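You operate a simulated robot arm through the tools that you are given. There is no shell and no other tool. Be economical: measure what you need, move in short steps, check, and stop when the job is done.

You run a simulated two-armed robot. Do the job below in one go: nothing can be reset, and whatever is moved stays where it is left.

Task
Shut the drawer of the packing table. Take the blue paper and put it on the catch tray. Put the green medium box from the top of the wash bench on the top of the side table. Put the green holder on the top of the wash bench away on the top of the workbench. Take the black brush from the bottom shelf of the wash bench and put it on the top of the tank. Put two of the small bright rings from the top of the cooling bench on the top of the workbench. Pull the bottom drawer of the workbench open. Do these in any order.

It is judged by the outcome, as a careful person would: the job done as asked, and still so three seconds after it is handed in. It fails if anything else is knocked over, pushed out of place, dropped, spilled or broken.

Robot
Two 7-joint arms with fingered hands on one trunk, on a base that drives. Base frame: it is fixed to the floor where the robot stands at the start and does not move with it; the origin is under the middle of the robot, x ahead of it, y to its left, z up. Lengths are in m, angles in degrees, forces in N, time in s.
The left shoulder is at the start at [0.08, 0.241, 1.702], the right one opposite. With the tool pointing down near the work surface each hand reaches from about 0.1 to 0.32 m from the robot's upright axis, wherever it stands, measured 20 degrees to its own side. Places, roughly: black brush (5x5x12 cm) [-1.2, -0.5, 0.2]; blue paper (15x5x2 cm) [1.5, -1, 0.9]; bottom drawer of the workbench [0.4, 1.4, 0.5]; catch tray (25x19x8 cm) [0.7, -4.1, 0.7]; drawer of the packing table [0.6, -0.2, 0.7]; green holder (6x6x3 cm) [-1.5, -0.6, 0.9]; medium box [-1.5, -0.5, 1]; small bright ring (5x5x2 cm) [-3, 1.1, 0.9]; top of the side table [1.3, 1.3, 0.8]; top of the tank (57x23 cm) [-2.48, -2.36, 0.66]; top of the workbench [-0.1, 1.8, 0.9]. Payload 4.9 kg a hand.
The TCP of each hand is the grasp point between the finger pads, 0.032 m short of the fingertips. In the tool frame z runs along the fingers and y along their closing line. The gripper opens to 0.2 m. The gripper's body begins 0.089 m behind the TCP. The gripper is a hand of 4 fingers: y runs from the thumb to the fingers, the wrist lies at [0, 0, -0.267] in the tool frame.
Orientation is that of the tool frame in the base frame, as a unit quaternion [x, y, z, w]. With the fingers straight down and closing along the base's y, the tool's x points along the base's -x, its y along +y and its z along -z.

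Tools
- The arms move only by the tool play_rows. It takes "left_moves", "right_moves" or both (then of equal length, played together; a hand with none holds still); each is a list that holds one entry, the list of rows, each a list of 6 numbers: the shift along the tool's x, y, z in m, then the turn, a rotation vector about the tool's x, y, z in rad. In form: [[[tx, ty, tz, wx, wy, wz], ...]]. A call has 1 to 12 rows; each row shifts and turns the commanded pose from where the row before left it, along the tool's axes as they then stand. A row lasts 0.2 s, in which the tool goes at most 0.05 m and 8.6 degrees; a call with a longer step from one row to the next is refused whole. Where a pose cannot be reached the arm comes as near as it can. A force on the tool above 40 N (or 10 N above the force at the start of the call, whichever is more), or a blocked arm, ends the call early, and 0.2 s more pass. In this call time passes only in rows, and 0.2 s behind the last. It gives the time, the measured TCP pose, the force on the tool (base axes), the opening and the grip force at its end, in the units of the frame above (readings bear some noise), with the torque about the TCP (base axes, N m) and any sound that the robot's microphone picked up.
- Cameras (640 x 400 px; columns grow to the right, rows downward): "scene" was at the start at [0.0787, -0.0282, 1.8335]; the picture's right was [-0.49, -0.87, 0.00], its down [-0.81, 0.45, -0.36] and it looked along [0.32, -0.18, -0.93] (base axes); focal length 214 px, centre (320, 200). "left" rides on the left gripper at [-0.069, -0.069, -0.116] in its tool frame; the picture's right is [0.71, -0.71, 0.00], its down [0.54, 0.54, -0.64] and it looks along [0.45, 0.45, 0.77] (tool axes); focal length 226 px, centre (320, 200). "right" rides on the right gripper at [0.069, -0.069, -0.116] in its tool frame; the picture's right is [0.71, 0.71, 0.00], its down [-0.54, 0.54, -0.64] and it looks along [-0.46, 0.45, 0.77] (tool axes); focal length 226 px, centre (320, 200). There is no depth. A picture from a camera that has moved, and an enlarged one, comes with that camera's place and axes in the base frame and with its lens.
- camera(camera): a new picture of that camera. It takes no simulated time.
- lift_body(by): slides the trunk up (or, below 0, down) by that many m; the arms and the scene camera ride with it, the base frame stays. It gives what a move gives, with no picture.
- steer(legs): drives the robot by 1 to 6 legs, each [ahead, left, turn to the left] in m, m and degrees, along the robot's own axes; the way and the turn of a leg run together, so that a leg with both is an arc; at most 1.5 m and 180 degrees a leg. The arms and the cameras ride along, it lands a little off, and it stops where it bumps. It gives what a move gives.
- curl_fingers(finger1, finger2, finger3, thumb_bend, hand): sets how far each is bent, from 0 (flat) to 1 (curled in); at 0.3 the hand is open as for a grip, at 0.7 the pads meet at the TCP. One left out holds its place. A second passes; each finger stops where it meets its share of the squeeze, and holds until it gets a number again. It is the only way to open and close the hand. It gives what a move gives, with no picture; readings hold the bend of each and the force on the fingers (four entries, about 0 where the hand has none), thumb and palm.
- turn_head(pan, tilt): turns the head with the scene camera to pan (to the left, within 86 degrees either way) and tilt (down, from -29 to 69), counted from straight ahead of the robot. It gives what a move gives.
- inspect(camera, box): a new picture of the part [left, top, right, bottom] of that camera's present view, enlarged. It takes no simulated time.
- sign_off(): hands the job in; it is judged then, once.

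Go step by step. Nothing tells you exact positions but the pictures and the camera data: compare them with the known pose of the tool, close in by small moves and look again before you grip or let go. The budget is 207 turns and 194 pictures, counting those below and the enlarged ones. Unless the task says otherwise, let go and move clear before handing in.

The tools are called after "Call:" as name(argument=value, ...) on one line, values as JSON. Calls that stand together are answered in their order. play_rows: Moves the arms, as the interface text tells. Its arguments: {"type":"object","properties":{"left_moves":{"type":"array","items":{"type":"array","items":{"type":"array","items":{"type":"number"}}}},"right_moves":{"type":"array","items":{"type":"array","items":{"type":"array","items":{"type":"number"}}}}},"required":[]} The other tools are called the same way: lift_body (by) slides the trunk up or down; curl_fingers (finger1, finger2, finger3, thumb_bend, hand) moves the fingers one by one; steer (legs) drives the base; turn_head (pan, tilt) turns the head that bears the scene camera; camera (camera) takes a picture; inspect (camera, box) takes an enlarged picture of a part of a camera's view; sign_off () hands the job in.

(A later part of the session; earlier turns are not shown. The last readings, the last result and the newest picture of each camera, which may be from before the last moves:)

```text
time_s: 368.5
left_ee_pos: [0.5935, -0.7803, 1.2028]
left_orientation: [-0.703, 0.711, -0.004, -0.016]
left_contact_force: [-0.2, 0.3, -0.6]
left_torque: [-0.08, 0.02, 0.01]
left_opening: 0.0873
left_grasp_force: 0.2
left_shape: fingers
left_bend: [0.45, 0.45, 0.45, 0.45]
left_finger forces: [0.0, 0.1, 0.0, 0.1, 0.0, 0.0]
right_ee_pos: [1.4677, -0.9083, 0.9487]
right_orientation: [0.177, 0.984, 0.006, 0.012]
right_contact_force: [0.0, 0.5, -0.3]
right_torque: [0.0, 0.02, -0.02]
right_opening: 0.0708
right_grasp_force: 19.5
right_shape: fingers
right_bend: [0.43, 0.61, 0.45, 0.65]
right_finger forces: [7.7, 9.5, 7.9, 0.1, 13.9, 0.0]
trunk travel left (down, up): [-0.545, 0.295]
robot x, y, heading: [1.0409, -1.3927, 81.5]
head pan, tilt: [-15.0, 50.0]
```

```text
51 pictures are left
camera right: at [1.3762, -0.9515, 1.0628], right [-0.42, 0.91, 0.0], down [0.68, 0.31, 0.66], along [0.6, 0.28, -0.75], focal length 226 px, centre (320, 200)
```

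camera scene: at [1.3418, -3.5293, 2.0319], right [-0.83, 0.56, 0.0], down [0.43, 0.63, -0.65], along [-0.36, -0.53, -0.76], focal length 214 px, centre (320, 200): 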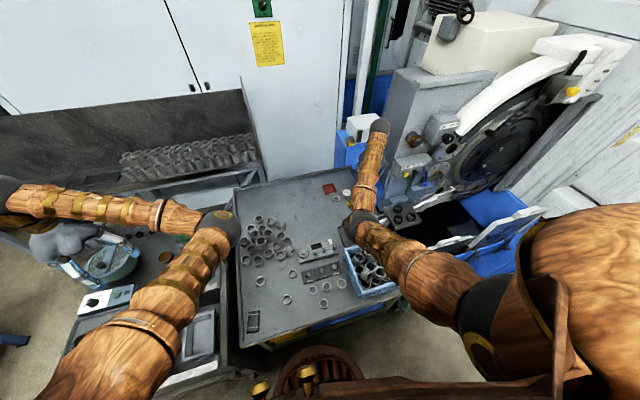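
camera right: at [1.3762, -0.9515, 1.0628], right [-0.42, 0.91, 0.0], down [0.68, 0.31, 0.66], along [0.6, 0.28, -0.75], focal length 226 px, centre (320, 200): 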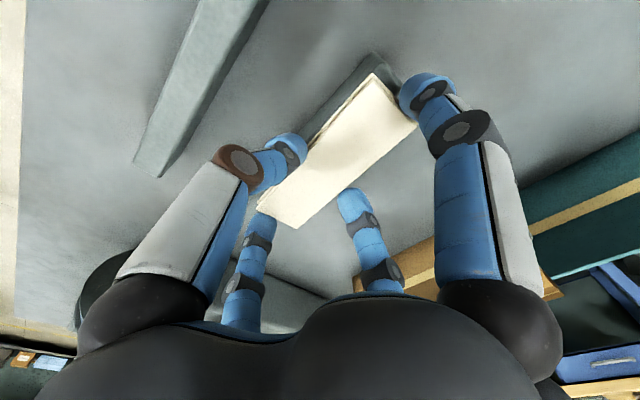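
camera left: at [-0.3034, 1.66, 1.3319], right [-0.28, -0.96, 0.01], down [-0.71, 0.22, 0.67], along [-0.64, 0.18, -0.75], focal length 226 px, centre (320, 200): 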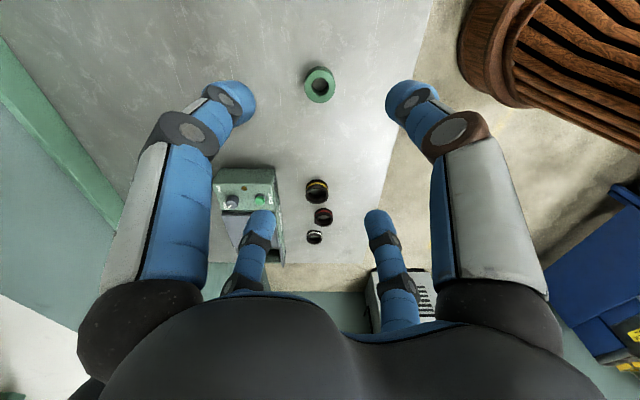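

Well placed within a centimetre. I nudge 8 mm and set it down on the block.

Call:
play_rows(right_moves=[[[0, -0.008, 0.02, 0, 0, 0], [0, 0, 0.01, 0, 0, 0], [0, 0, 0.006, 0, 0, 0]]])

Call:
camera(camera="right")

```text
time_s: 369.0
left_ee_pos: [0.5918, -0.7842, 1.2032]
left_orientation: [-0.702, 0.712, -0.004, -0.015]
left_contact_force: [0.3, 0.5, 0.1]
left_torque: [-0.02, 0.04, 0.0]
left_opening: 0.0874
left_grasp_force: 0.0
left_shape: fingers
left_bend: [0.45, 0.45, 0.45, 0.45]
left_finger forces: [0.1, 0.0, 0.0, 0.0, 0.0, 0.1]
right_ee_pos: [1.4648, -0.9141, 0.9363]
right_orientation: [0.178, 0.984, 0.014, 0.013]
right_contact_force: [-3.7, -8.6, 28.2]
right_torque: [-0.14, 0.39, 0.06]
right_opening: 0.0706
right_grasp_force: 26.0
right_shape: fingers
right_bend: [0.43, 0.6, 0.45, 0.65]
right_finger forces: [12.9, 9.4, 9.0, 0.0, 20.2, 0.0]
trunk travel left (down, up): [-0.545, 0.295]
robot x, y, heading: [1.041, -1.3955, 81.6]
head pan, tilt: [-15.0, 50.0]
stopped in row 2 (right hand): the force on the tool passed its limit at 48 N (the readings are from after the stop); the commanded pose is now the measured one
```

```text
50 pictures are left
camera right: at [1.3732, -0.9584, 1.0476], right [-0.42, 0.91, 0.01], down [0.68, 0.3, 0.67], along [0.61, 0.29, -0.74], focal length 226 px, centre (320, 200)
```

right: 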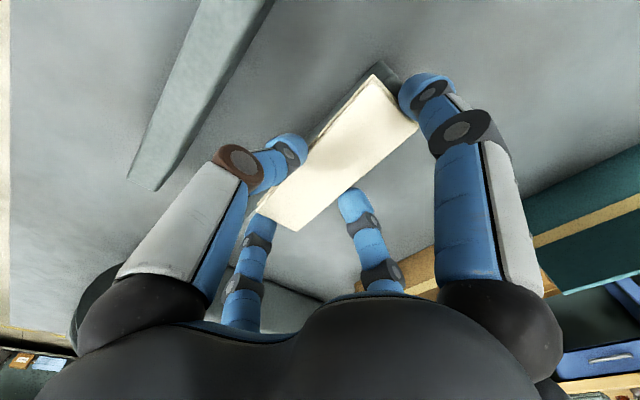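

Contact: the pad rests on its block. I release and lift off.

Call:
curl_fingers(hand="right", finger1=0.25, finger2=0.45, finger3=0.25, thumb_bend=0.45)

Call:
lift_body(by=0.28)

Call:
camera(camera="right")

```text
time_s: 370.0
left_ee_pos: [0.594, -0.7812, 1.2023]
left_orientation: [-0.702, 0.712, -0.004, -0.015]
left_contact_force: [0.9, 0.5, 0.1]
left_torque: [-0.01, 0.0, -0.01]
left_opening: 0.0871
left_grasp_force: 0.0
left_shape: fingers
left_bend: [0.45, 0.45, 0.45, 0.45]
left_finger forces: [0.0, 0.0, 0.0, 0.1, 0.0, 0.1]
right_ee_pos: [1.4655, -0.9128, 0.9328]
right_orientation: [0.177, 0.984, 0.013, 0.012]
right_contact_force: [0.1, 0.5, 0.2]
right_torque: [0.0, -0.02, 0.0]
right_opening: 0.1233
right_grasp_force: 0.1
right_shape: fingers
right_bend: [0.25, 0.45, 0.25, 0.45]
right_finger forces: [0.0, 0.0, 0.1, 0.0, 0.1, 0.2]
trunk travel left (down, up): [-0.545, 0.295]
robot x, y, heading: [1.038, -1.3899, 81.7]
head pan, tilt: [-15.0, 50.0]
```

```text
time_s: 372.9
left_ee_pos: [0.5932, -0.7828, 1.4822]
left_orientation: [-0.703, 0.711, -0.004, -0.016]
left_contact_force: [-1.1, 0.6, -0.5]
left_torque: [0.01, -0.04, 0.0]
left_opening: 0.0872
left_grasp_force: 0.0
left_shape: fingers
left_bend: [0.45, 0.45, 0.45, 0.45]
left_finger forces: [0.1, 0.0, 0.0, 0.0, 0.0, 0.0]
right_ee_pos: [1.4663, -0.914, 1.2138]
right_orientation: [0.177, 0.984, 0.013, 0.013]
right_contact_force: [-0.8, 0.5, 0.1]
right_torque: [0.01, 0.0, -0.01]
right_opening: 0.1234
right_grasp_force: 0.2
right_shape: fingers
right_bend: [0.25, 0.45, 0.25, 0.45]
right_finger forces: [0.0, 0.1, 0.1, 0.0, 0.1, 0.0]
trunk travel left (down, up): [-0.825, 0.015]
robot x, y, heading: [1.0413, -1.3896, 81.5]
head pan, tilt: [-15.0, 50.0]
```

```text
49 pictures are left
camera right: at [1.3743, -0.9567, 1.3247], right [-0.42, 0.91, 0.01], down [0.68, 0.31, 0.67], along [0.61, 0.28, -0.74], focal length 226 px, centre (320, 200)
```

right: 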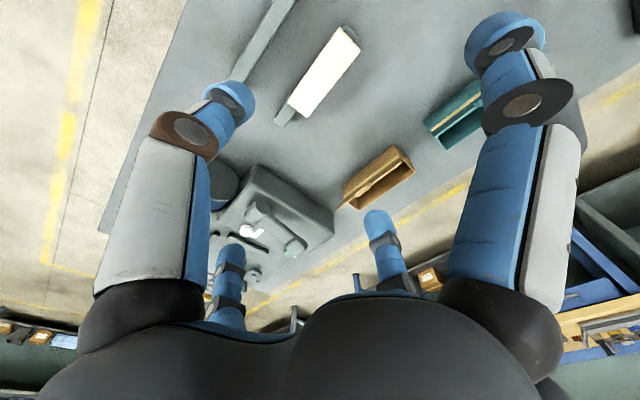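

The white pad is back on its block. Next the black brush under the wash bench: I drive back around to the wash bench front.

Call:
steer(legs=[[0, 0, 81], [1.5, 0, 0], [0, 0, -73], [1.3, 0, 0], [0.25, 0.85, 0], [0, 0, 160]])

Call:
turn_head(pan=0, tilt=45)

Call:
lift_body(by=-0.3)

Call:
camera(camera="scene")

```text
time_s: 404.0
left_ee_pos: [-0.8257, -0.0192, 1.4828]
left_orientation: [0.752, 0.659, 0.016, -0.003]
left_contact_force: [-1.3, 0.3, -0.4]
left_torque: [-0.01, 0.03, 0.02]
left_opening: 0.0872
left_grasp_force: 0.0
left_shape: fingers
left_bend: [0.45, 0.45, 0.45, 0.45]
left_finger forces: [0.1, 0.0, 0.0, 0.1, 0.0, 0.1]
right_ee_pos: [-1.6771, 0.2151, 1.2133]
right_orientation: [0.972, -0.235, -0.013, 0.011]
right_contact_force: [0.1, 1.2, -0.1]
right_torque: [0.02, 0.0, -0.03]
right_opening: 0.1233
right_grasp_force: 0.1
right_shape: fingers
right_bend: [0.25, 0.45, 0.25, 0.45]
right_finger forces: [0.0, 0.0, 0.0, 0.0, 0.0, 0.0]
trunk travel left (down, up): [-0.825, 0.015]
robot x, y, heading: [-1.1996, 0.639, -105.2]
head pan, tilt: [-15.0, 50.0]
```

```text
time_s: 404.8
left_ee_pos: [-0.8261, -0.0199, 1.4821]
left_orientation: [0.752, 0.659, 0.016, -0.004]
left_contact_force: [-0.5, 0.1, -0.8]
left_torque: [-0.03, 0.02, -0.04]
left_opening: 0.0873
left_grasp_force: 0.1
left_shape: fingers
left_bend: [0.45, 0.45, 0.45, 0.45]
left_finger forces: [0.0, 0.1, 0.0, 0.0, 0.1, 0.1]
right_ee_pos: [-1.6769, 0.2155, 1.212]
right_orientation: [0.972, -0.235, -0.013, 0.011]
right_contact_force: [0.4, -0.5, -0.4]
right_torque: [0.0, -0.02, -0.02]
right_opening: 0.1239
right_grasp_force: 0.0
right_shape: fingers
right_bend: [0.25, 0.45, 0.25, 0.45]
right_finger forces: [0.0, 0.0, 0.0, 0.0, 0.0, 0.0]
trunk travel left (down, up): [-0.825, 0.015]
robot x, y, heading: [-1.2017, 0.6336, -105.2]
head pan, tilt: [0.0, 45.0]
```

```text
time_s: 407.8
left_ee_pos: [-0.8257, -0.0187, 1.1829]
left_orientation: [0.753, 0.658, 0.016, -0.004]
left_contact_force: [-0.3, 0.5, -0.4]
left_torque: [-0.02, 0.0, -0.01]
left_opening: 0.0873
left_grasp_force: 0.1
left_shape: fingers
left_bend: [0.45, 0.45, 0.45, 0.45]
left_finger forces: [0.0, 0.1, 0.0, 0.0, 0.0, 0.1]
right_ee_pos: [-1.6759, 0.2154, 0.9123]
right_orientation: [0.972, -0.235, -0.014, 0.012]
right_contact_force: [-0.6, -0.5, -0.7]
right_torque: [0.0, -0.03, -0.02]
right_opening: 0.1233
right_grasp_force: 0.1
right_shape: fingers
right_bend: [0.25, 0.45, 0.25, 0.45]
right_finger forces: [0.1, 0.1, 0.0, 0.0, 0.0, 0.0]
trunk travel left (down, up): [-0.525, 0.315]
robot x, y, heading: [-1.2017, 0.6343, -104.9]
head pan, tilt: [0.0, 45.0]
```

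```text
48 pictures are left
camera scene: at [-1.2283, 0.5301, 1.7784], right [-0.96, 0.26, 0.0], down [0.19, 0.68, -0.71], along [-0.19, -0.68, -0.71], focal length 214 px, centre (320, 200)
```

scene: 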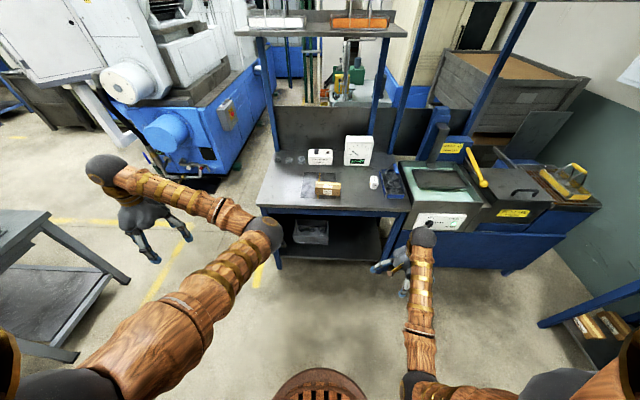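

Call:
inspect(camera="scene", box=[265, 200, 395, 280])

Call:
lift_body(by=-0.3)

Call:
inspect(camera="scene", box=[245, 140, 395, 240])

```text
4.92 times, centred on (330, 240) of scene
camera zoom: at [-1.2283, 0.5301, 1.7784], right [-0.96, 0.26, 0.0], down [0.19, 0.68, -0.71], along [-0.19, -0.68, -0.71], focal length 1056 px, centre (271, 3)
```

zoom: 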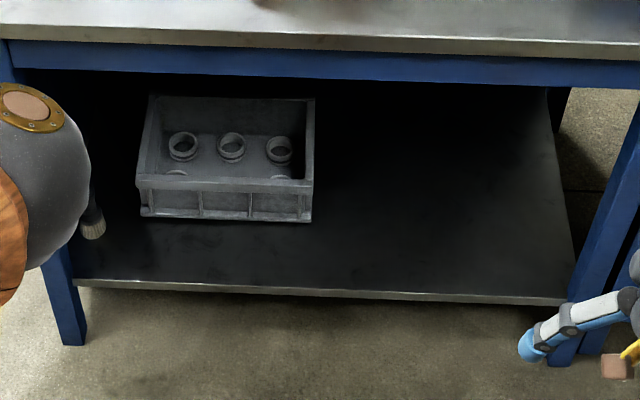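

```text
time_s: 410.8
left_ee_pos: [-0.8252, -0.0181, 0.8831]
left_orientation: [0.753, 0.658, 0.016, -0.004]
left_contact_force: [-0.6, 0.6, 0.3]
left_torque: [0.0, -0.01, -0.01]
left_opening: 0.0874
left_grasp_force: 0.0
left_shape: fingers
left_bend: [0.45, 0.45, 0.45, 0.45]
left_finger forces: [0.0, 0.1, 0.1, 0.1, 0.0, 0.0]
right_ee_pos: [-1.677, 0.2155, 0.6124]
right_orientation: [0.972, -0.235, -0.013, 0.012]
right_contact_force: [-0.1, 0.1, -1.0]
right_torque: [0.02, 0.0, 0.01]
right_opening: 0.1235
right_grasp_force: 0.0
right_shape: fingers
right_bend: [0.25, 0.45, 0.25, 0.45]
right_finger forces: [0.1, 0.1, 0.0, 0.0, 0.0, 0.0]
trunk travel left (down, up): [-0.225, 0.615]
robot x, y, heading: [-1.1959, 0.6381, -105.1]
head pan, tilt: [0.0, 45.0]
```

```text
4.00 times, centred on (320, 190) of scene
camera zoom: at [-1.2283, 0.5302, 1.4784], right [-0.96, 0.26, 0.0], down [0.19, 0.68, -0.71], along [-0.19, -0.68, -0.71], focal length 858 px, centre (320, 240)
```

zoom: 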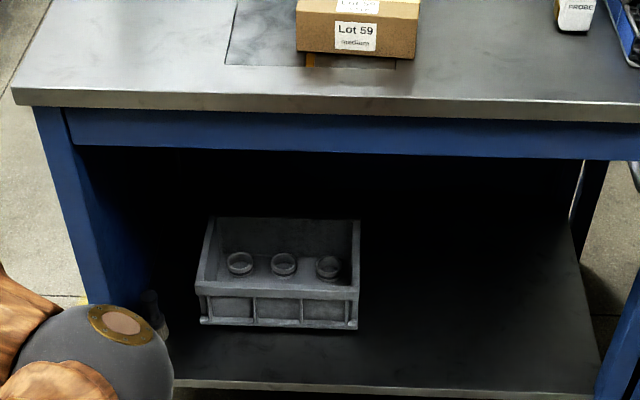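

The brush stands upright on the lower shelf just inside the left end, at about (-1.205,-0.53), with a grey crate beside it. I shape the right hand (pitched 60° down-forward), lower the trunk fully, and line up from the front.

Call:
play_rows(right_moves=[[[0.034, -0.007, 0, 0, 0, 0], [0.034, -0.007, 0, 0, 0, 0], [0.034, -0.007, 0, 0, 0, 0], [0, 0, 0, -0.127, 0.027, 0], [0, 0, 0, -0.127, 0.027, 0], [0, 0, 0, -0.127, 0.027, 0], [0, 0, 0, -0.127, 0.027, 0]]])

Call:
curl_fingers(hand="right", finger1=0.38, finger2=0.38, finger3=0.38, thumb_bend=0.38)

Call:
steer(legs=[[0.16, 0.62, 0], [0, 0, -4.4]])

Call:
lift_body(by=-0.2)

Call:
camera(camera="right")

Call:
camera(camera="scene")

```text
time_s: 412.4
left_ee_pos: [-0.8263, -0.019, 0.8825]
left_orientation: [0.753, 0.658, 0.015, -0.003]
left_contact_force: [-0.3, 0.1, 0.1]
left_torque: [-0.01, 0.02, -0.01]
left_opening: 0.0871
left_grasp_force: 0.0
left_shape: fingers
left_bend: [0.45, 0.45, 0.45, 0.45]
left_finger forces: [0.1, 0.0, 0.0, 0.0, 0.1, 0.0]
right_ee_pos: [-1.5741, 0.1854, 0.6102]
right_orientation: [0.937, -0.223, -0.021, 0.27]
right_contact_force: [0.1, -0.8, 0.1]
right_torque: [0.01, 0.03, -0.02]
right_opening: 0.1233
right_grasp_force: 0.1
right_shape: fingers
right_bend: [0.25, 0.45, 0.25, 0.45]
right_finger forces: [0.0, 0.0, 0.0, 0.0, 0.1, 0.0]
trunk travel left (down, up): [-0.225, 0.615]
robot x, y, heading: [-1.1999, 0.6388, -105.3]
head pan, tilt: [0.0, 45.0]
```

```text
time_s: 413.4
left_ee_pos: [-0.8255, -0.0188, 0.8828]
left_orientation: [0.753, 0.658, 0.016, -0.004]
left_contact_force: [0.0, 0.4, 0.2]
left_torque: [0.02, -0.03, 0.03]
left_opening: 0.0872
left_grasp_force: 0.0
left_shape: fingers
left_bend: [0.45, 0.45, 0.45, 0.45]
left_finger forces: [0.0, 0.1, 0.0, 0.1, 0.0, 0.0]
right_ee_pos: [-1.5752, 0.1861, 0.6104]
right_orientation: [0.937, -0.223, -0.02, 0.268]
right_contact_force: [-0.5, 0.1, 0.0]
right_torque: [0.04, 0.01, 0.01]
right_opening: 0.1128
right_grasp_force: 0.0
right_shape: fingers
right_bend: [0.38, 0.38, 0.38, 0.38]
right_finger forces: [0.1, 0.1, 0.1, 0.0, 0.0, 0.1]
trunk travel left (down, up): [-0.225, 0.615]
robot x, y, heading: [-1.1987, 0.6373, -105.2]
head pan, tilt: [0.0, 45.0]
```

```text
time_s: 417.4
left_ee_pos: [-0.3239, -0.361, 0.8828]
left_orientation: [0.778, 0.628, 0.016, -0.002]
left_contact_force: [-0.4, 0.6, 0.0]
left_torque: [-0.02, 0.02, 0.0]
left_opening: 0.0875
left_grasp_force: 0.0
left_shape: fingers
left_bend: [0.45, 0.45, 0.45, 0.45]
left_finger forces: [0.0, 0.0, 0.0, 0.1, 0.1, 0.0]
right_ee_pos: [-1.0543, -0.0972, 0.6088]
right_orientation: [0.927, -0.261, -0.031, 0.267]
right_contact_force: [-0.4, -1.0, 0.3]
right_torque: [0.02, -0.02, 0.03]
right_opening: 0.1125
right_grasp_force: 0.0
right_shape: fingers
right_bend: [0.38, 0.38, 0.38, 0.38]
right_finger forces: [0.1, 0.1, 0.1, 0.0, 0.1, 0.1]
trunk travel left (down, up): [-0.225, 0.615]
robot x, y, heading: [-0.6403, 0.3226, -109.7]
head pan, tilt: [0.0, 45.0]
```

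```text
time_s: 419.6
left_ee_pos: [-0.3252, -0.3602, 0.6836]
left_orientation: [0.778, 0.628, 0.016, -0.003]
left_contact_force: [0.4, 0.7, 0.3]
left_torque: [-0.04, 0.0, -0.03]
left_opening: 0.0873
left_grasp_force: 0.0
left_shape: fingers
left_bend: [0.45, 0.45, 0.45, 0.45]
left_finger forces: [0.0, 0.0, 0.1, 0.1, 0.0, 0.1]
right_ee_pos: [-1.0539, -0.0966, 0.4094]
right_orientation: [0.927, -0.26, -0.031, 0.267]
right_contact_force: [0.6, -0.2, 0.7]
right_torque: [0.03, -0.02, 0.02]
right_opening: 0.113
right_grasp_force: 0.1
right_shape: fingers
right_bend: [0.38, 0.38, 0.38, 0.38]
right_finger forces: [0.1, 0.0, 0.0, 0.1, 0.1, 0.0]
trunk travel left (down, up): [-0.025, 0.815]
robot x, y, heading: [-0.6428, 0.3226, -109.9]
head pan, tilt: [0.0, 45.0]
```

```text
45 pictures are left
camera right: at [-0.9398, -0.0264, 0.4792], right [0.28, -0.86, 0.42], down [-0.59, 0.19, 0.78], along [-0.76, -0.47, -0.46], focal length 226 px, centre (320, 200)
```

right: 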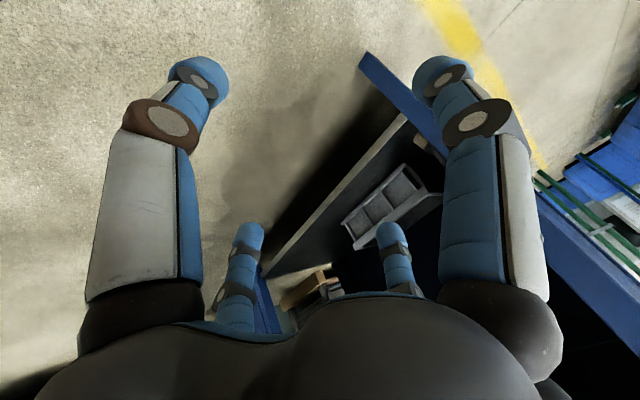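

```text
44 pictures are left
camera scene: at [-0.6808, 0.2183, 1.2785], right [-0.94, 0.34, 0.0], down [0.24, 0.67, -0.71], along [-0.24, -0.67, -0.71], focal length 214 px, centre (320, 200)
```

scene: 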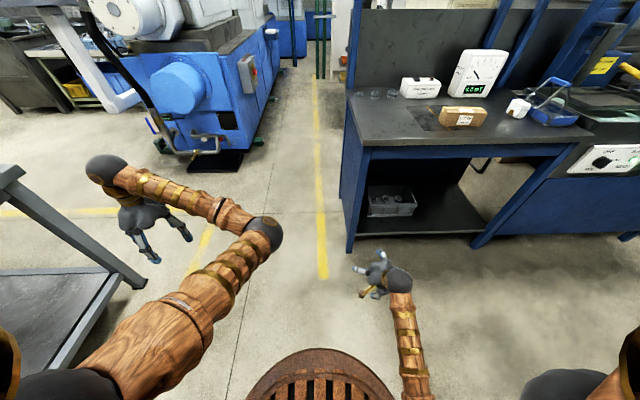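

Call:
inspect(camera="scene", box=[335, 150, 455, 270])

Call:
inspect(camera="right", box=[300, 50, 480, 260])

```text
3.33 times, centred on (395, 210) of scene
camera zoom: at [-0.6808, 0.2183, 1.2785], right [-0.94, 0.34, 0.0], down [0.24, 0.67, -0.71], along [-0.24, -0.67, -0.71], focal length 715 px, centre (70, 167)
```

zoom: 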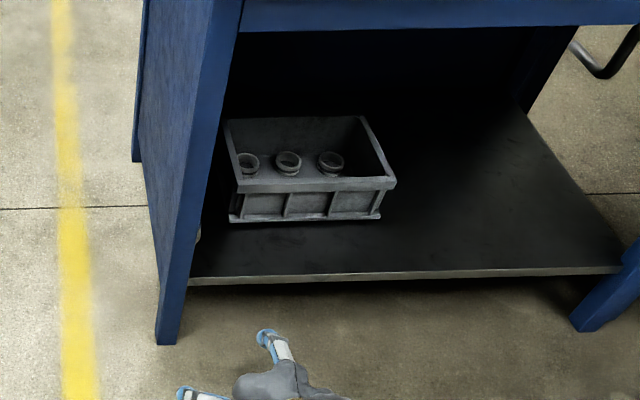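

```text
1.90 times, centred on (390, 155) of right
camera zoom: at [-0.9398, -0.0264, 0.4792], right [0.28, -0.86, 0.42], down [-0.59, 0.19, 0.78], along [-0.76, -0.47, -0.46], focal length 431 px, centre (187, 286)
```

zoom: 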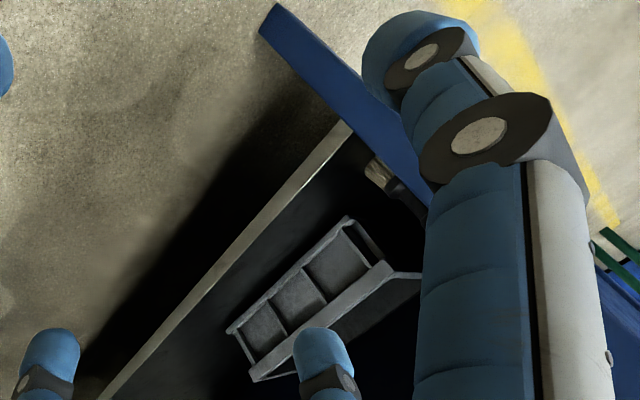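

The brush is right beside the solid end panel, so I'll come in diagonally (robot heading ≈ -70°): pitch a bit shallower, roll the hand 45° so two digits pass on each side, and reposition.

Call:
play_rows(right_moves=[[[0, 0, 0, -0.1, 0, 0], [0, 0, 0, -0.1, 0, 0], [0, 0, 0, 0, 0, -0.131], [0, 0, 0, 0, 0, -0.131], [0, 0, 0, 0, 0, -0.131], [0, 0, 0, 0, 0, -0.131], [0, 0, 0, 0, 0, -0.131], [0, 0, 0, 0, 0, -0.131]]])

Call:
steer(legs=[[-0.35, 0, 0], [0, 0, 40], [-0.05, -0.778, 0]])

Call:
camera(camera="right")

```text
time_s: 421.4
left_ee_pos: [-0.3241, -0.3611, 0.6829]
left_orientation: [0.779, 0.627, 0.016, -0.003]
left_contact_force: [-0.2, 0.2, 0.5]
left_torque: [-0.01, 0.0, 0.01]
left_opening: 0.0872
left_grasp_force: 0.0
left_shape: fingers
left_bend: [0.45, 0.45, 0.45, 0.45]
left_finger forces: [0.1, 0.0, 0.1, 0.0, 0.0, 0.0]
right_ee_pos: [-1.055, -0.097, 0.4095]
right_orientation: [0.926, 0.107, -0.191, 0.308]
right_contact_force: [-0.3, 0.0, -0.1]
right_torque: [-0.02, 0.03, 0.0]
right_opening: 0.1128
right_grasp_force: 0.1
right_shape: fingers
right_bend: [0.38, 0.38, 0.38, 0.38]
right_finger forces: [0.0, 0.1, 0.0, 0.0, 0.0, 0.1]
trunk travel left (down, up): [-0.025, 0.815]
robot x, y, heading: [-0.6418, 0.3194, -109.7]
head pan, tilt: [0.0, 45.0]
```

```text
time_s: 429.3
left_ee_pos: [-0.6068, 0.0974, 0.6832]
left_orientation: [0.522, 0.853, 0.015, -0.008]
left_contact_force: [-0.3, -0.6, -0.3]
left_torque: [-0.01, -0.02, 0.01]
left_opening: 0.0874
left_grasp_force: 0.1
left_shape: fingers
left_bend: [0.45, 0.45, 0.45, 0.45]
left_finger forces: [0.0, 0.1, 0.0, 0.0, 0.0, 0.0]
right_ee_pos: [-1.3399, -0.1602, 0.409]
right_orientation: [0.836, 0.412, -0.075, 0.356]
right_contact_force: [-0.1, -0.4, 0.1]
right_torque: [0.01, -0.01, 0.03]
right_opening: 0.1127
right_grasp_force: 0.0
right_shape: fingers
right_bend: [0.38, 0.38, 0.38, 0.38]
right_finger forces: [0.0, 0.1, 0.1, 0.1, 0.0, 0.0]
trunk travel left (down, up): [-0.025, 0.815]
robot x, y, heading: [-1.2872, 0.4288, -70.8]
head pan, tilt: [0.0, 45.0]
```

```text
41 pictures are left
camera right: at [-1.3653, -0.0132, 0.4293], right [0.98, 0.16, 0.08], down [-0.06, -0.14, 0.99], along [0.17, -0.98, -0.13], focal length 226 px, centre (320, 200)
```

right: 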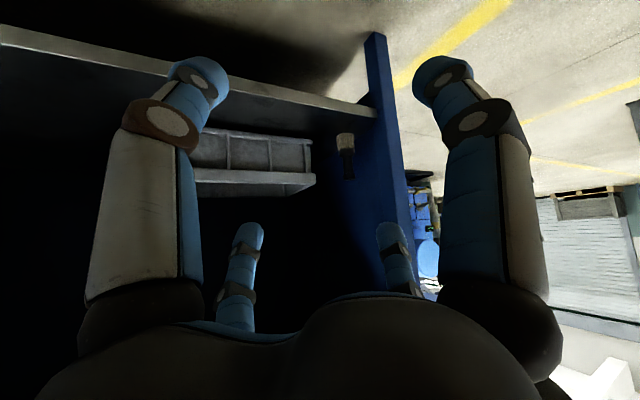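

Clear view: brush at about (-1.212,-0.497), from z 0.21 to 0.32, just left of the panel. I narrow the digits, drive in, then advance along the fingers.

Call:
curl_fingers(hand="right", finger1=0.45, finger2=0.45, finger3=0.45, thumb_bend=0.45)

Call:
steer(legs=[[0.275, 0.016, 0]])

Call:
lift_body(by=-0.02)

Call:
camera(camera="right")

```text
time_s: 430.3
left_ee_pos: [-0.6061, 0.0967, 0.6827]
left_orientation: [0.522, 0.853, 0.014, -0.007]
left_contact_force: [-0.2, 0.2, -0.3]
left_torque: [0.0, -0.01, -0.02]
left_opening: 0.0871
left_grasp_force: 0.1
left_shape: fingers
left_bend: [0.45, 0.45, 0.45, 0.45]
left_finger forces: [0.0, 0.1, 0.1, 0.0, 0.0, 0.1]
right_ee_pos: [-1.3409, -0.16, 0.4093]
right_orientation: [0.836, 0.412, -0.075, 0.356]
right_contact_force: [-0.9, -1.5, -0.5]
right_torque: [0.02, 0.01, -0.01]
right_opening: 0.0878
right_grasp_force: 0.1
right_shape: fingers
right_bend: [0.45, 0.45, 0.45, 0.45]
right_finger forces: [0.0, 0.0, 0.0, 0.0, 0.0, 0.0]
trunk travel left (down, up): [-0.025, 0.815]
robot x, y, heading: [-1.288, 0.4237, -70.7]
head pan, tilt: [0.0, 45.0]
```

```text
time_s: 432.2
left_ee_pos: [-0.5041, -0.1635, 0.6822]
left_orientation: [0.527, 0.85, 0.015, -0.008]
left_contact_force: [1.1, 0.0, 0.4]
left_torque: [0.01, 0.02, 0.0]
left_opening: 0.0869
left_grasp_force: 0.1
left_shape: fingers
left_bend: [0.45, 0.45, 0.45, 0.45]
left_finger forces: [0.1, 0.1, 0.0, 0.0, 0.1, 0.0]
right_ee_pos: [-1.2417, -0.4129, 0.4099]
right_orientation: [0.838, 0.408, -0.077, 0.355]
right_contact_force: [0.0, 0.7, -0.5]
right_torque: [-0.02, 0.0, -0.01]
right_opening: 0.0879
right_grasp_force: 0.1
right_shape: fingers
right_bend: [0.45, 0.45, 0.45, 0.45]
right_finger forces: [0.0, 0.1, 0.1, 0.1, 0.0, 0.0]
trunk travel left (down, up): [-0.025, 0.815]
robot x, y, heading: [-1.1826, 0.1741, -70.9]
head pan, tilt: [0.0, 45.0]
```

```text
time_s: 432.9
left_ee_pos: [-0.5055, -0.1621, 0.6638]
left_orientation: [0.526, 0.85, 0.013, -0.009]
left_contact_force: [0.2, 0.2, 0.7]
left_torque: [-0.02, 0.01, 0.01]
left_opening: 0.0872
left_grasp_force: 0.1
left_shape: fingers
left_bend: [0.45, 0.45, 0.45, 0.45]
left_finger forces: [0.1, 0.0, 0.0, 0.0, 0.0, 0.1]
right_ee_pos: [-1.242, -0.4121, 0.3895]
right_orientation: [0.838, 0.407, -0.077, 0.355]
right_contact_force: [1.0, -0.1, 0.3]
right_torque: [-0.03, -0.01, -0.02]
right_opening: 0.0877
right_grasp_force: 0.2
right_shape: fingers
right_bend: [0.45, 0.45, 0.45, 0.45]
right_finger forces: [0.0, 0.0, 0.0, 0.1, 0.1, 0.0]
trunk travel left (down, up): [-0.005, 0.835]
robot x, y, heading: [-1.1802, 0.1712, -71.1]
head pan, tilt: [0.0, 45.0]
```

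```text
40 pictures are left
camera right: at [-1.2646, -0.2652, 0.4095], right [0.99, 0.15, 0.08], down [-0.06, -0.14, 0.99], along [0.16, -0.98, -0.13], focal length 226 px, centre (320, 200)
```

right: 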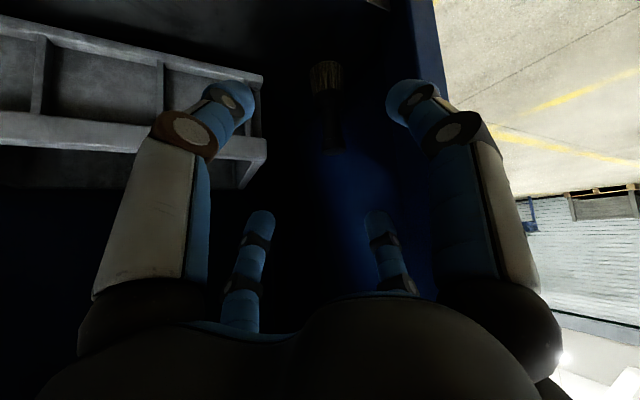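

The brush axis is 1.5 cm to the right of the hand axis. I correct and advance ~14.5 cm along the fingers.

Call:
play_rows(right_moves=[[[0.0105, 0.0105, 0, 0, 0, 0], [0, 0, 0.037, 0, 0, 0], [0, 0, 0.037, 0, 0, 0], [0, 0, 0.037, 0, 0, 0], [0, 0, 0.034, 0, 0, 0]]])

Call:
camera(camera="right")

```text
time_s: 434.1
left_ee_pos: [-0.5061, -0.1637, 0.6633]
left_orientation: [0.527, 0.85, 0.014, -0.008]
left_contact_force: [-0.2, -0.3, 0.2]
left_torque: [0.03, 0.02, -0.03]
left_opening: 0.0876
left_grasp_force: 0.1
left_shape: fingers
left_bend: [0.45, 0.45, 0.45, 0.45]
left_finger forces: [0.0, 0.1, 0.0, 0.1, 0.1, 0.1]
right_ee_pos: [-1.2035, -0.5064, 0.2805]
right_orientation: [0.839, 0.406, -0.078, 0.353]
right_contact_force: [-12.1, 5.7, 1.0]
right_torque: [0.27, 0.42, 0.75]
right_opening: 0.0736
right_grasp_force: 6.7
right_shape: fingers
right_bend: [0.47, 0.45, 0.45, 0.45]
right_finger forces: [13.8, 0.0, 0.0, 0.0, 0.0, 0.1]
trunk travel left (down, up): [-0.005, 0.835]
robot x, y, heading: [-1.1816, 0.1725, -71.2]
head pan, tilt: [0.0, 45.0]
```

```text
39 pictures are left
camera right: at [-1.228, -0.3588, 0.3013], right [0.99, 0.15, 0.08], down [-0.06, -0.14, 0.99], along [0.16, -0.98, -0.13], focal length 226 px, centre (320, 200)
```

right: 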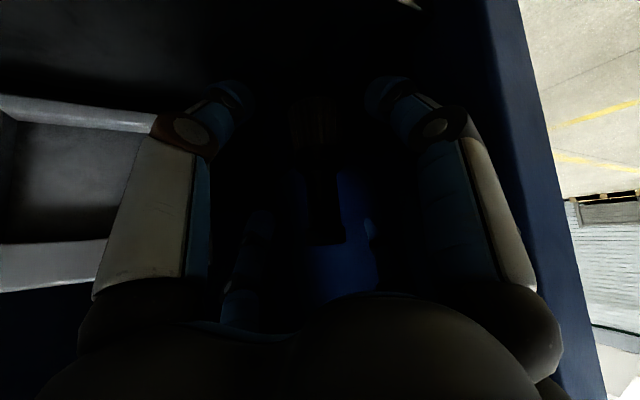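

The handle is between the digits (one digit lightly touches the panel). I close the hand.

Call:
curl_fingers(hand="right", finger1=0.75, finger2=0.75, finger3=0.75, thumb_bend=0.75)

Call:
play_rows(right_moves=[[[0, 0, -0.02, 0, 0, 0], [0, 0, -0.02, 0, 0, 0]]])

Call:
camera(camera="right")

```text
time_s: 435.1
left_ee_pos: [-0.5049, -0.1626, 0.6621]
left_orientation: [0.526, 0.85, 0.014, -0.007]
left_contact_force: [0.9, 0.3, -0.1]
left_torque: [-0.01, 0.01, 0.0]
left_opening: 0.0874
left_grasp_force: 0.0
left_shape: fingers
left_bend: [0.45, 0.45, 0.45, 0.45]
left_finger forces: [0.1, 0.0, 0.1, 0.1, 0.0, 0.1]
right_ee_pos: [-1.2012, -0.5069, 0.2827]
right_orientation: [0.838, 0.407, -0.076, 0.356]
right_contact_force: [0.3, -0.8, 9.0]
right_torque: [-0.28, -0.08, 0.01]
right_opening: 0.0001
right_grasp_force: 8.9
right_shape: fingers
right_bend: [0.73, 0.63, 0.63, 0.72]
right_finger forces: [0.0, 9.4, 8.6, 0.1, 0.0, 0.0]
trunk travel left (down, up): [-0.005, 0.835]
robot x, y, heading: [-1.1858, 0.173, -71.1]
head pan, tilt: [0.0, 45.0]
```

```text
time_s: 435.7
left_ee_pos: [-0.5048, -0.1616, 0.6623]
left_orientation: [0.526, 0.85, 0.014, -0.008]
left_contact_force: [0.1, -0.5, -0.9]
left_torque: [0.01, 0.02, 0.0]
left_opening: 0.0873
left_grasp_force: 0.1
left_shape: fingers
left_bend: [0.45, 0.45, 0.45, 0.45]
left_finger forces: [0.1, 0.0, 0.0, 0.0, 0.0, 0.1]
right_ee_pos: [-1.2095, -0.4785, 0.3104]
right_orientation: [0.839, 0.406, -0.077, 0.354]
right_contact_force: [-0.1, -0.4, 0.2]
right_torque: [0.01, 0.0, -0.03]
right_opening: 0.0
right_grasp_force: 13.8
right_shape: fingers
right_bend: [0.73, 0.63, 0.63, 0.72]
right_finger forces: [0.0, 7.9, 7.3, 0.0, 12.1, 0.1]
trunk travel left (down, up): [-0.005, 0.835]
robot x, y, heading: [-1.1811, 0.1743, -71.0]
head pan, tilt: [0.0, 45.0]
```

```text
38 pictures are left
camera right: at [-1.2329, -0.3312, 0.3307], right [0.99, 0.15, 0.08], down [-0.06, -0.14, 0.99], along [0.16, -0.98, -0.13], focal length 226 px, centre (320, 200)
```

right: 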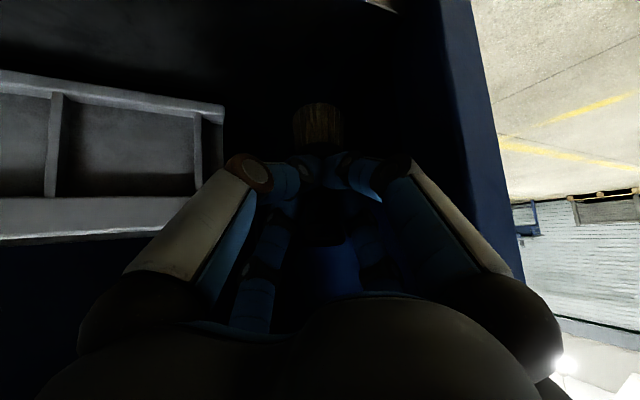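

The brush is held. I back straight out from under the bench, then raise the trunk.

Call:
steer(legs=[[-0.45, 0, 0]])

Call:
lift_body(by=0.4)

Call:
lift_body(by=0.4)

Call:
camera(camera="scene")

```text
time_s: 438.4
left_ee_pos: [-0.6528, 0.2613, 0.6628]
left_orientation: [0.53, 0.848, 0.014, -0.008]
left_contact_force: [-0.1, -0.1, 0.2]
left_torque: [-0.03, 0.02, 0.0]
left_opening: 0.0872
left_grasp_force: 0.2
left_shape: fingers
left_bend: [0.45, 0.45, 0.45, 0.45]
left_finger forces: [0.1, 0.1, 0.0, 0.1, 0.1, 0.0]
right_ee_pos: [-1.361, -0.0481, 0.3111]
right_orientation: [0.84, 0.402, -0.078, 0.355]
right_contact_force: [-0.1, -0.3, -1.0]
right_torque: [0.03, 0.0, -0.03]
right_opening: 0.0001
right_grasp_force: 13.8
right_shape: fingers
right_bend: [0.73, 0.63, 0.63, 0.72]
right_finger forces: [0.1, 7.8, 7.4, 0.1, 12.1, 0.0]
trunk travel left (down, up): [-0.005, 0.835]
robot x, y, heading: [-1.3262, 0.605, -71.8]
head pan, tilt: [0.0, 45.0]
```

```text
time_s: 442.3
left_ee_pos: [-0.6543, 0.2602, 1.0623]
left_orientation: [0.53, 0.848, 0.014, -0.008]
left_contact_force: [0.3, -0.3, -0.5]
left_torque: [-0.02, -0.01, 0.02]
left_opening: 0.087
left_grasp_force: 0.2
left_shape: fingers
left_bend: [0.45, 0.45, 0.45, 0.45]
left_finger forces: [0.0, 0.1, 0.0, 0.0, 0.0, 0.1]
right_ee_pos: [-1.3618, -0.0469, 0.7106]
right_orientation: [0.841, 0.402, -0.079, 0.354]
right_contact_force: [0.2, -0.4, -0.1]
right_torque: [0.02, 0.02, 0.01]
right_opening: 0.0002
right_grasp_force: 13.9
right_shape: fingers
right_bend: [0.73, 0.63, 0.63, 0.72]
right_finger forces: [0.0, 7.9, 7.3, 0.0, 12.1, 0.0]
trunk travel left (down, up): [-0.405, 0.435]
robot x, y, heading: [-1.3296, 0.6039, -72.0]
head pan, tilt: [0.0, 45.0]
```

```text
time_s: 446.1
left_ee_pos: [-0.6527, 0.2602, 1.4624]
left_orientation: [0.53, 0.848, 0.014, -0.008]
left_contact_force: [0.6, -0.2, -0.2]
left_torque: [-0.01, 0.02, 0.0]
left_opening: 0.0869
left_grasp_force: 0.0
left_shape: fingers
left_bend: [0.45, 0.45, 0.45, 0.45]
left_finger forces: [0.0, 0.0, 0.1, 0.0, 0.0, 0.1]
right_ee_pos: [-1.3608, -0.0465, 1.1112]
right_orientation: [0.841, 0.402, -0.079, 0.353]
right_contact_force: [0.0, 0.3, 0.8]
right_torque: [0.0, 0.03, 0.0]
right_opening: 0.0
right_grasp_force: 13.6
right_shape: fingers
right_bend: [0.73, 0.63, 0.63, 0.72]
right_finger forces: [0.1, 7.9, 7.4, 0.0, 12.1, 0.0]
trunk travel left (down, up): [-0.805, 0.035]
robot x, y, heading: [-1.3241, 0.6033, -71.8]
head pan, tilt: [0.0, 45.0]
```

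```text
37 pictures are left
camera scene: at [-1.2926, 0.4976, 2.0583], right [-0.95, -0.31, 0.0], down [-0.22, 0.67, -0.71], along [0.22, -0.67, -0.71], focal length 214 px, centre (320, 200)
```

scene: 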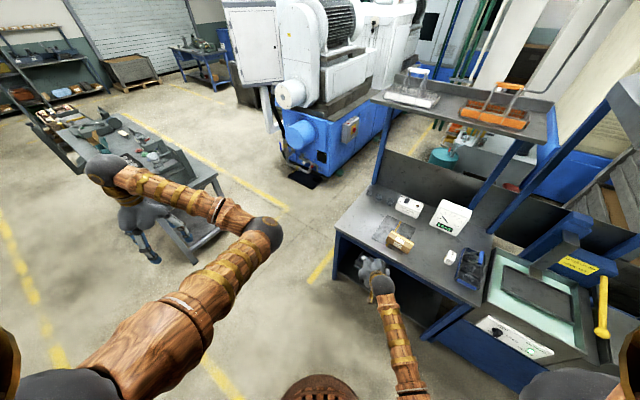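

The brush is safely out. The tank stands behind the wash bench; I drive down the corridor east of the wash bench and look.

Call:
steer(legs=[[0.404, 0.419, 0], [0, 0, -18], [1.4, 0, 0]])

Call:
turn_head(pan=-50, tilt=35)

Call:
camera(camera="scene")

```text
time_s: 456.8
left_ee_pos: [-0.234, -1.5296, 1.4632]
left_orientation: [0.649, 0.76, 0.014, -0.006]
left_contact_force: [0.2, -0.2, 0.1]
left_torque: [0.01, 0.01, 0.01]
left_opening: 0.0871
left_grasp_force: 0.0
left_shape: fingers
left_bend: [0.45, 0.45, 0.45, 0.45]
left_finger forces: [0.0, 0.0, 0.1, 0.0, 0.0, 0.0]
right_ee_pos: [-1.0005, -1.6196, 1.1116]
right_orientation: [0.89, 0.274, -0.13, 0.339]
right_contact_force: [0.1, 0.0, -1.4]
right_torque: [0.01, 0.01, 0.0]
right_opening: 0.0
right_grasp_force: 14.1
right_shape: fingers
right_bend: [0.73, 0.63, 0.63, 0.72]
right_finger forces: [0.1, 7.9, 7.4, 0.0, 12.1, 0.1]
trunk travel left (down, up): [-0.805, 0.035]
robot x, y, heading: [-0.7802, -1.0051, -88.7]
head pan, tilt: [0.0, 45.0]
```

```text
time_s: 458.0
left_ee_pos: [-0.2348, -1.5316, 1.4619]
left_orientation: [0.649, 0.761, 0.016, -0.006]
left_contact_force: [-0.3, 0.5, 0.3]
left_torque: [-0.05, 0.0, 0.01]
left_opening: 0.0871
left_grasp_force: 0.0
left_shape: fingers
left_bend: [0.45, 0.45, 0.45, 0.45]
left_finger forces: [0.0, 0.0, 0.0, 0.0, 0.0, 0.1]
right_ee_pos: [-1.0013, -1.6211, 1.1107]
right_orientation: [0.89, 0.276, -0.129, 0.339]
right_contact_force: [0.3, -0.3, -0.8]
right_torque: [0.04, -0.02, 0.0]
right_opening: 0.0001
right_grasp_force: 13.4
right_shape: fingers
right_bend: [0.73, 0.63, 0.63, 0.72]
right_finger forces: [0.0, 7.9, 7.2, 0.0, 12.1, 0.0]
trunk travel left (down, up): [-0.805, 0.035]
robot x, y, heading: [-0.7793, -1.0081, -88.9]
head pan, tilt: [-50.0, 35.0]
```

```text
36 pictures are left
camera scene: at [-0.8451, -1.0966, 2.0732], right [-0.66, 0.75, 0.0], down [0.43, 0.38, -0.82], along [-0.61, -0.54, -0.57], focal length 214 px, centre (320, 200)
```

scene: 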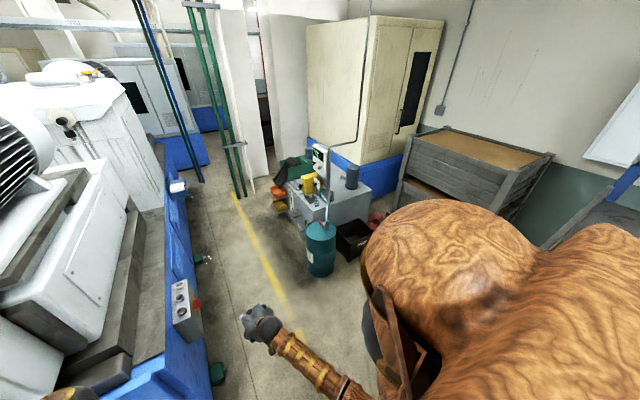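

Call:
inspect(camera="scene", box=[250, 130, 400, 290])

```text
2.50 times, centred on (325, 210) of scene
camera zoom: at [-0.8451, -1.0966, 2.0732], right [-0.66, 0.75, 0.0], down [0.43, 0.38, -0.82], along [-0.61, -0.54, -0.57], focal length 536 px, centre (308, 175)
```

zoom: 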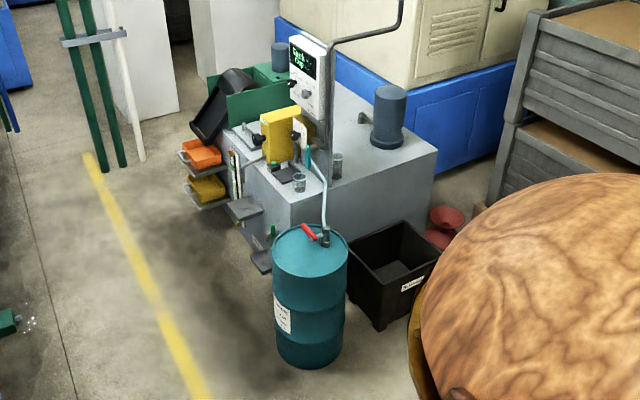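

The tank is the grey coolant tank; its free top area is around (-2.63,-2.28), z≈0.66, with a black bin in front. I extend and raise the arm keeping the brush upright, and strafe over to face it.

Call:
play_rows(right_moves=[[[-0.0243, 0.0349, -0.002, 0, 0, 0], [-0.0243, 0.0349, -0.002, 0, 0, 0], [-0.0243, 0.0349, -0.002, 0, 0, 0], [-0.0243, 0.0349, -0.002, 0, 0, 0], [-0.0243, 0.0349, -0.002, 0, 0, 0]]])

Call:
steer(legs=[[0.2, -1.33, 0], [0, 0, -20]])

Call:
turn_head(pan=-10, tilt=45)

Call:
camera(camera="scene")

```text
time_s: 459.2
left_ee_pos: [-0.2353, -1.5329, 1.4614]
left_orientation: [0.65, 0.76, 0.016, -0.006]
left_contact_force: [0.2, -0.4, -0.8]
left_torque: [0.01, 0.02, -0.05]
left_opening: 0.087
left_grasp_force: 0.1
left_shape: fingers
left_bend: [0.45, 0.45, 0.45, 0.45]
left_finger forces: [0.1, 0.0, 0.1, 0.1, 0.0, 0.1]
right_ee_pos: [-1.0009, -1.7744, 1.2614]
right_orientation: [0.891, 0.275, -0.13, 0.338]
right_contact_force: [-0.2, 0.1, -0.5]
right_torque: [-0.03, 0.02, 0.02]
right_opening: 0.0
right_grasp_force: 13.9
right_shape: fingers
right_bend: [0.73, 0.63, 0.63, 0.72]
right_finger forces: [0.0, 7.9, 7.2, 0.0, 12.1, 0.0]
trunk travel left (down, up): [-0.805, 0.035]
robot x, y, heading: [-0.7819, -1.0077, -88.9]
head pan, tilt: [-50.0, 35.0]
```

```text
time_s: 461.5
left_ee_pos: [-0.4431, -1.5751, 1.4623]
left_orientation: [0.656, 0.755, 0.013, -0.006]
left_contact_force: [0.7, 0.9, 0.4]
left_torque: [-0.08, 0.03, -0.01]
left_opening: 0.0873
left_grasp_force: 0.0
left_shape: fingers
left_bend: [0.45, 0.45, 0.45, 0.45]
left_finger forces: [0.0, 0.0, 0.0, 0.1, 0.0, 0.1]
right_ee_pos: [-1.212, -1.803, 1.2657]
right_orientation: [0.891, 0.269, -0.136, 0.339]
right_contact_force: [0.1, 0.9, -0.7]
right_torque: [-0.02, 0.03, -0.05]
right_opening: 0.0003
right_grasp_force: 13.8
right_shape: fingers
right_bend: [0.73, 0.63, 0.63, 0.72]
right_finger forces: [0.0, 7.8, 7.0, 0.0, 12.2, 0.1]
trunk travel left (down, up): [-0.805, 0.035]
robot x, y, heading: [-0.9818, -1.0485, -89.7]
head pan, tilt: [-50.0, 35.0]
stopped in leg 1: the robot was blocked; the commanded pose is now the measured one
```

```text
time_s: 462.6
left_ee_pos: [-0.4517, -1.5833, 1.4626]
left_orientation: [0.657, 0.754, 0.017, -0.005]
left_contact_force: [-1.5, -0.2, 0.1]
left_torque: [0.01, -0.02, 0.0]
left_opening: 0.0871
left_grasp_force: 0.1
left_shape: fingers
left_bend: [0.45, 0.45, 0.45, 0.45]
left_finger forces: [0.0, 0.0, 0.1, 0.0, 0.0, 0.1]
right_ee_pos: [-1.2219, -1.8093, 1.2617]
right_orientation: [0.893, 0.266, -0.133, 0.337]
right_contact_force: [0.0, -0.7, -0.4]
right_torque: [0.02, -0.03, 0.02]
right_opening: 0.0001
right_grasp_force: 13.5
right_shape: fingers
right_bend: [0.73, 0.63, 0.63, 0.72]
right_finger forces: [0.0, 7.8, 7.1, 0.0, 12.1, 0.0]
trunk travel left (down, up): [-0.805, 0.035]
robot x, y, heading: [-0.9795, -1.0472, -89.7]
head pan, tilt: [-10.0, 45.0]
```

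```text
34 pictures are left
camera scene: at [-1.0015, -1.1613, 2.0582], right [-0.99, 0.17, 0.0], down [0.12, 0.7, -0.71], along [-0.12, -0.7, -0.71], focal length 214 px, centre (320, 200)
```

scene: 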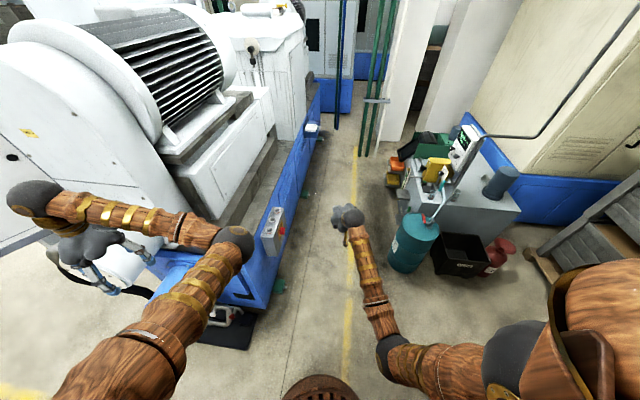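

The robot's side touched the shelf unit. I ease off east, turn right so both hands clear the lathe, and go diagonally through the open floor instead.

Call:
steer(legs=[[0, 0.08, 0], [0, 0, -35], [0.75, 0, 0], [0, 0, 15]])

Call:
camera(camera="scene")

```text
time_s: 469.9
left_ee_pos: [-0.9856, -2.3433, 1.4615]
left_orientation: [0.77, 0.637, 0.017, -0.003]
left_contact_force: [0.2, -0.5, -0.3]
left_torque: [0.01, 0.0, -0.01]
left_opening: 0.0874
left_grasp_force: 0.1
left_shape: fingers
left_bend: [0.45, 0.45, 0.45, 0.45]
left_finger forces: [0.1, 0.0, 0.1, 0.0, 0.0, 0.0]
right_ee_pos: [-1.7874, -2.3097, 1.2621]
right_orientation: [0.924, 0.118, -0.186, 0.312]
right_contact_force: [-0.4, -0.1, -0.2]
right_torque: [0.0, -0.01, 0.02]
right_opening: 0.0
right_grasp_force: 13.7
right_shape: fingers
right_bend: [0.73, 0.63, 0.63, 0.72]
right_finger forces: [0.0, 7.6, 7.0, 0.0, 11.7, 0.0]
trunk travel left (down, up): [-0.805, 0.035]
robot x, y, heading: [-1.3177, -1.6675, -108.4]
head pan, tilt: [-10.0, 45.0]
```

```text
33 pictures are left
camera scene: at [-1.3701, -1.7663, 2.0583], right [-0.88, 0.48, 0.0], down [0.34, 0.62, -0.71], along [-0.34, -0.62, -0.71], focal length 214 px, centre (320, 200)
```

scene: 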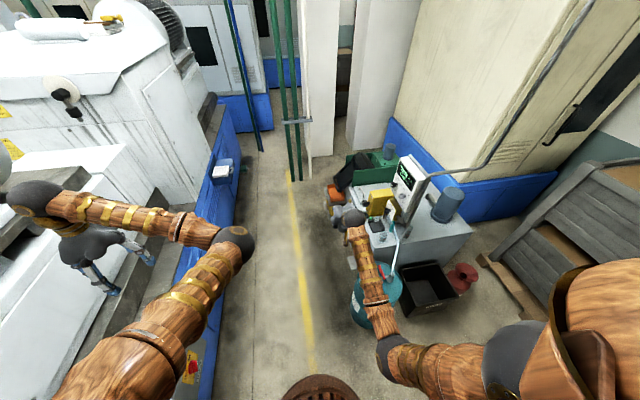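

Call:
steer(legs=[[-0.111, -0.798, 0]])

Call:
camera(camera="right")

Call:
camera(camera="scene")

```text
time_s: 474.2
left_ee_pos: [-1.7087, -1.9831, 1.4617]
left_orientation: [0.774, 0.633, 0.016, -0.004]
left_contact_force: [0.2, 0.4, -0.5]
left_torque: [-0.04, 0.04, 0.0]
left_opening: 0.0871
left_grasp_force: 0.2
left_shape: fingers
left_bend: [0.45, 0.45, 0.45, 0.45]
left_finger forces: [0.0, 0.1, 0.0, 0.1, 0.1, 0.0]
right_ee_pos: [-2.5095, -1.9409, 1.2639]
right_orientation: [0.925, 0.112, -0.188, 0.31]
right_contact_force: [0.9, -0.3, -0.7]
right_torque: [0.0, -0.03, -0.01]
right_opening: 0.0002
right_grasp_force: 12.9
right_shape: fingers
right_bend: [0.73, 0.63, 0.63, 0.72]
right_finger forces: [0.0, 7.5, 7.0, 0.0, 11.8, 0.0]
trunk travel left (down, up): [-0.805, 0.035]
robot x, y, heading: [-2.034, -1.2987, -109.5]
head pan, tilt: [-10.0, 45.0]
```

```text
32 pictures are left
camera right: at [-2.4377, -1.8101, 1.2832], right [0.87, -0.49, 0.08], down [-0.13, -0.08, 0.99], along [-0.48, -0.87, -0.13], focal length 226 px, centre (320, 200)
```

right: 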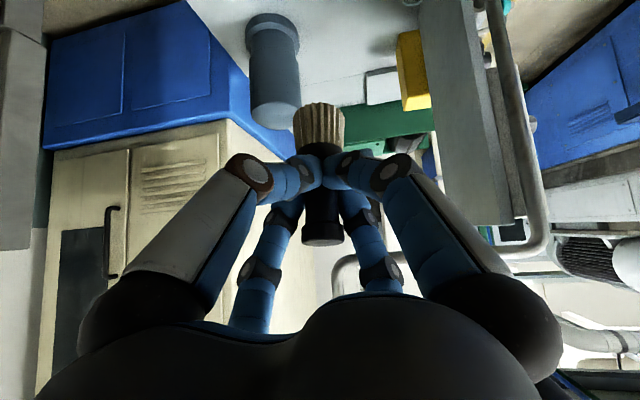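

```text
31 pictures are left
camera scene: at [-2.0856, -1.4027, 2.0583], right [-0.87, 0.49, 0.0], down [0.34, 0.62, -0.71], along [-0.35, -0.62, -0.71], focal length 214 px, centre (320, 200)
```

scene: 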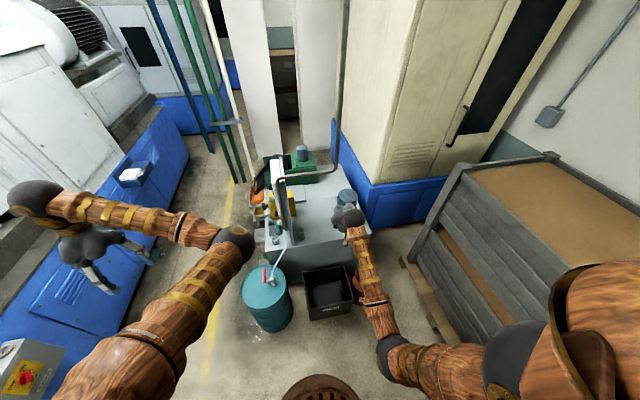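

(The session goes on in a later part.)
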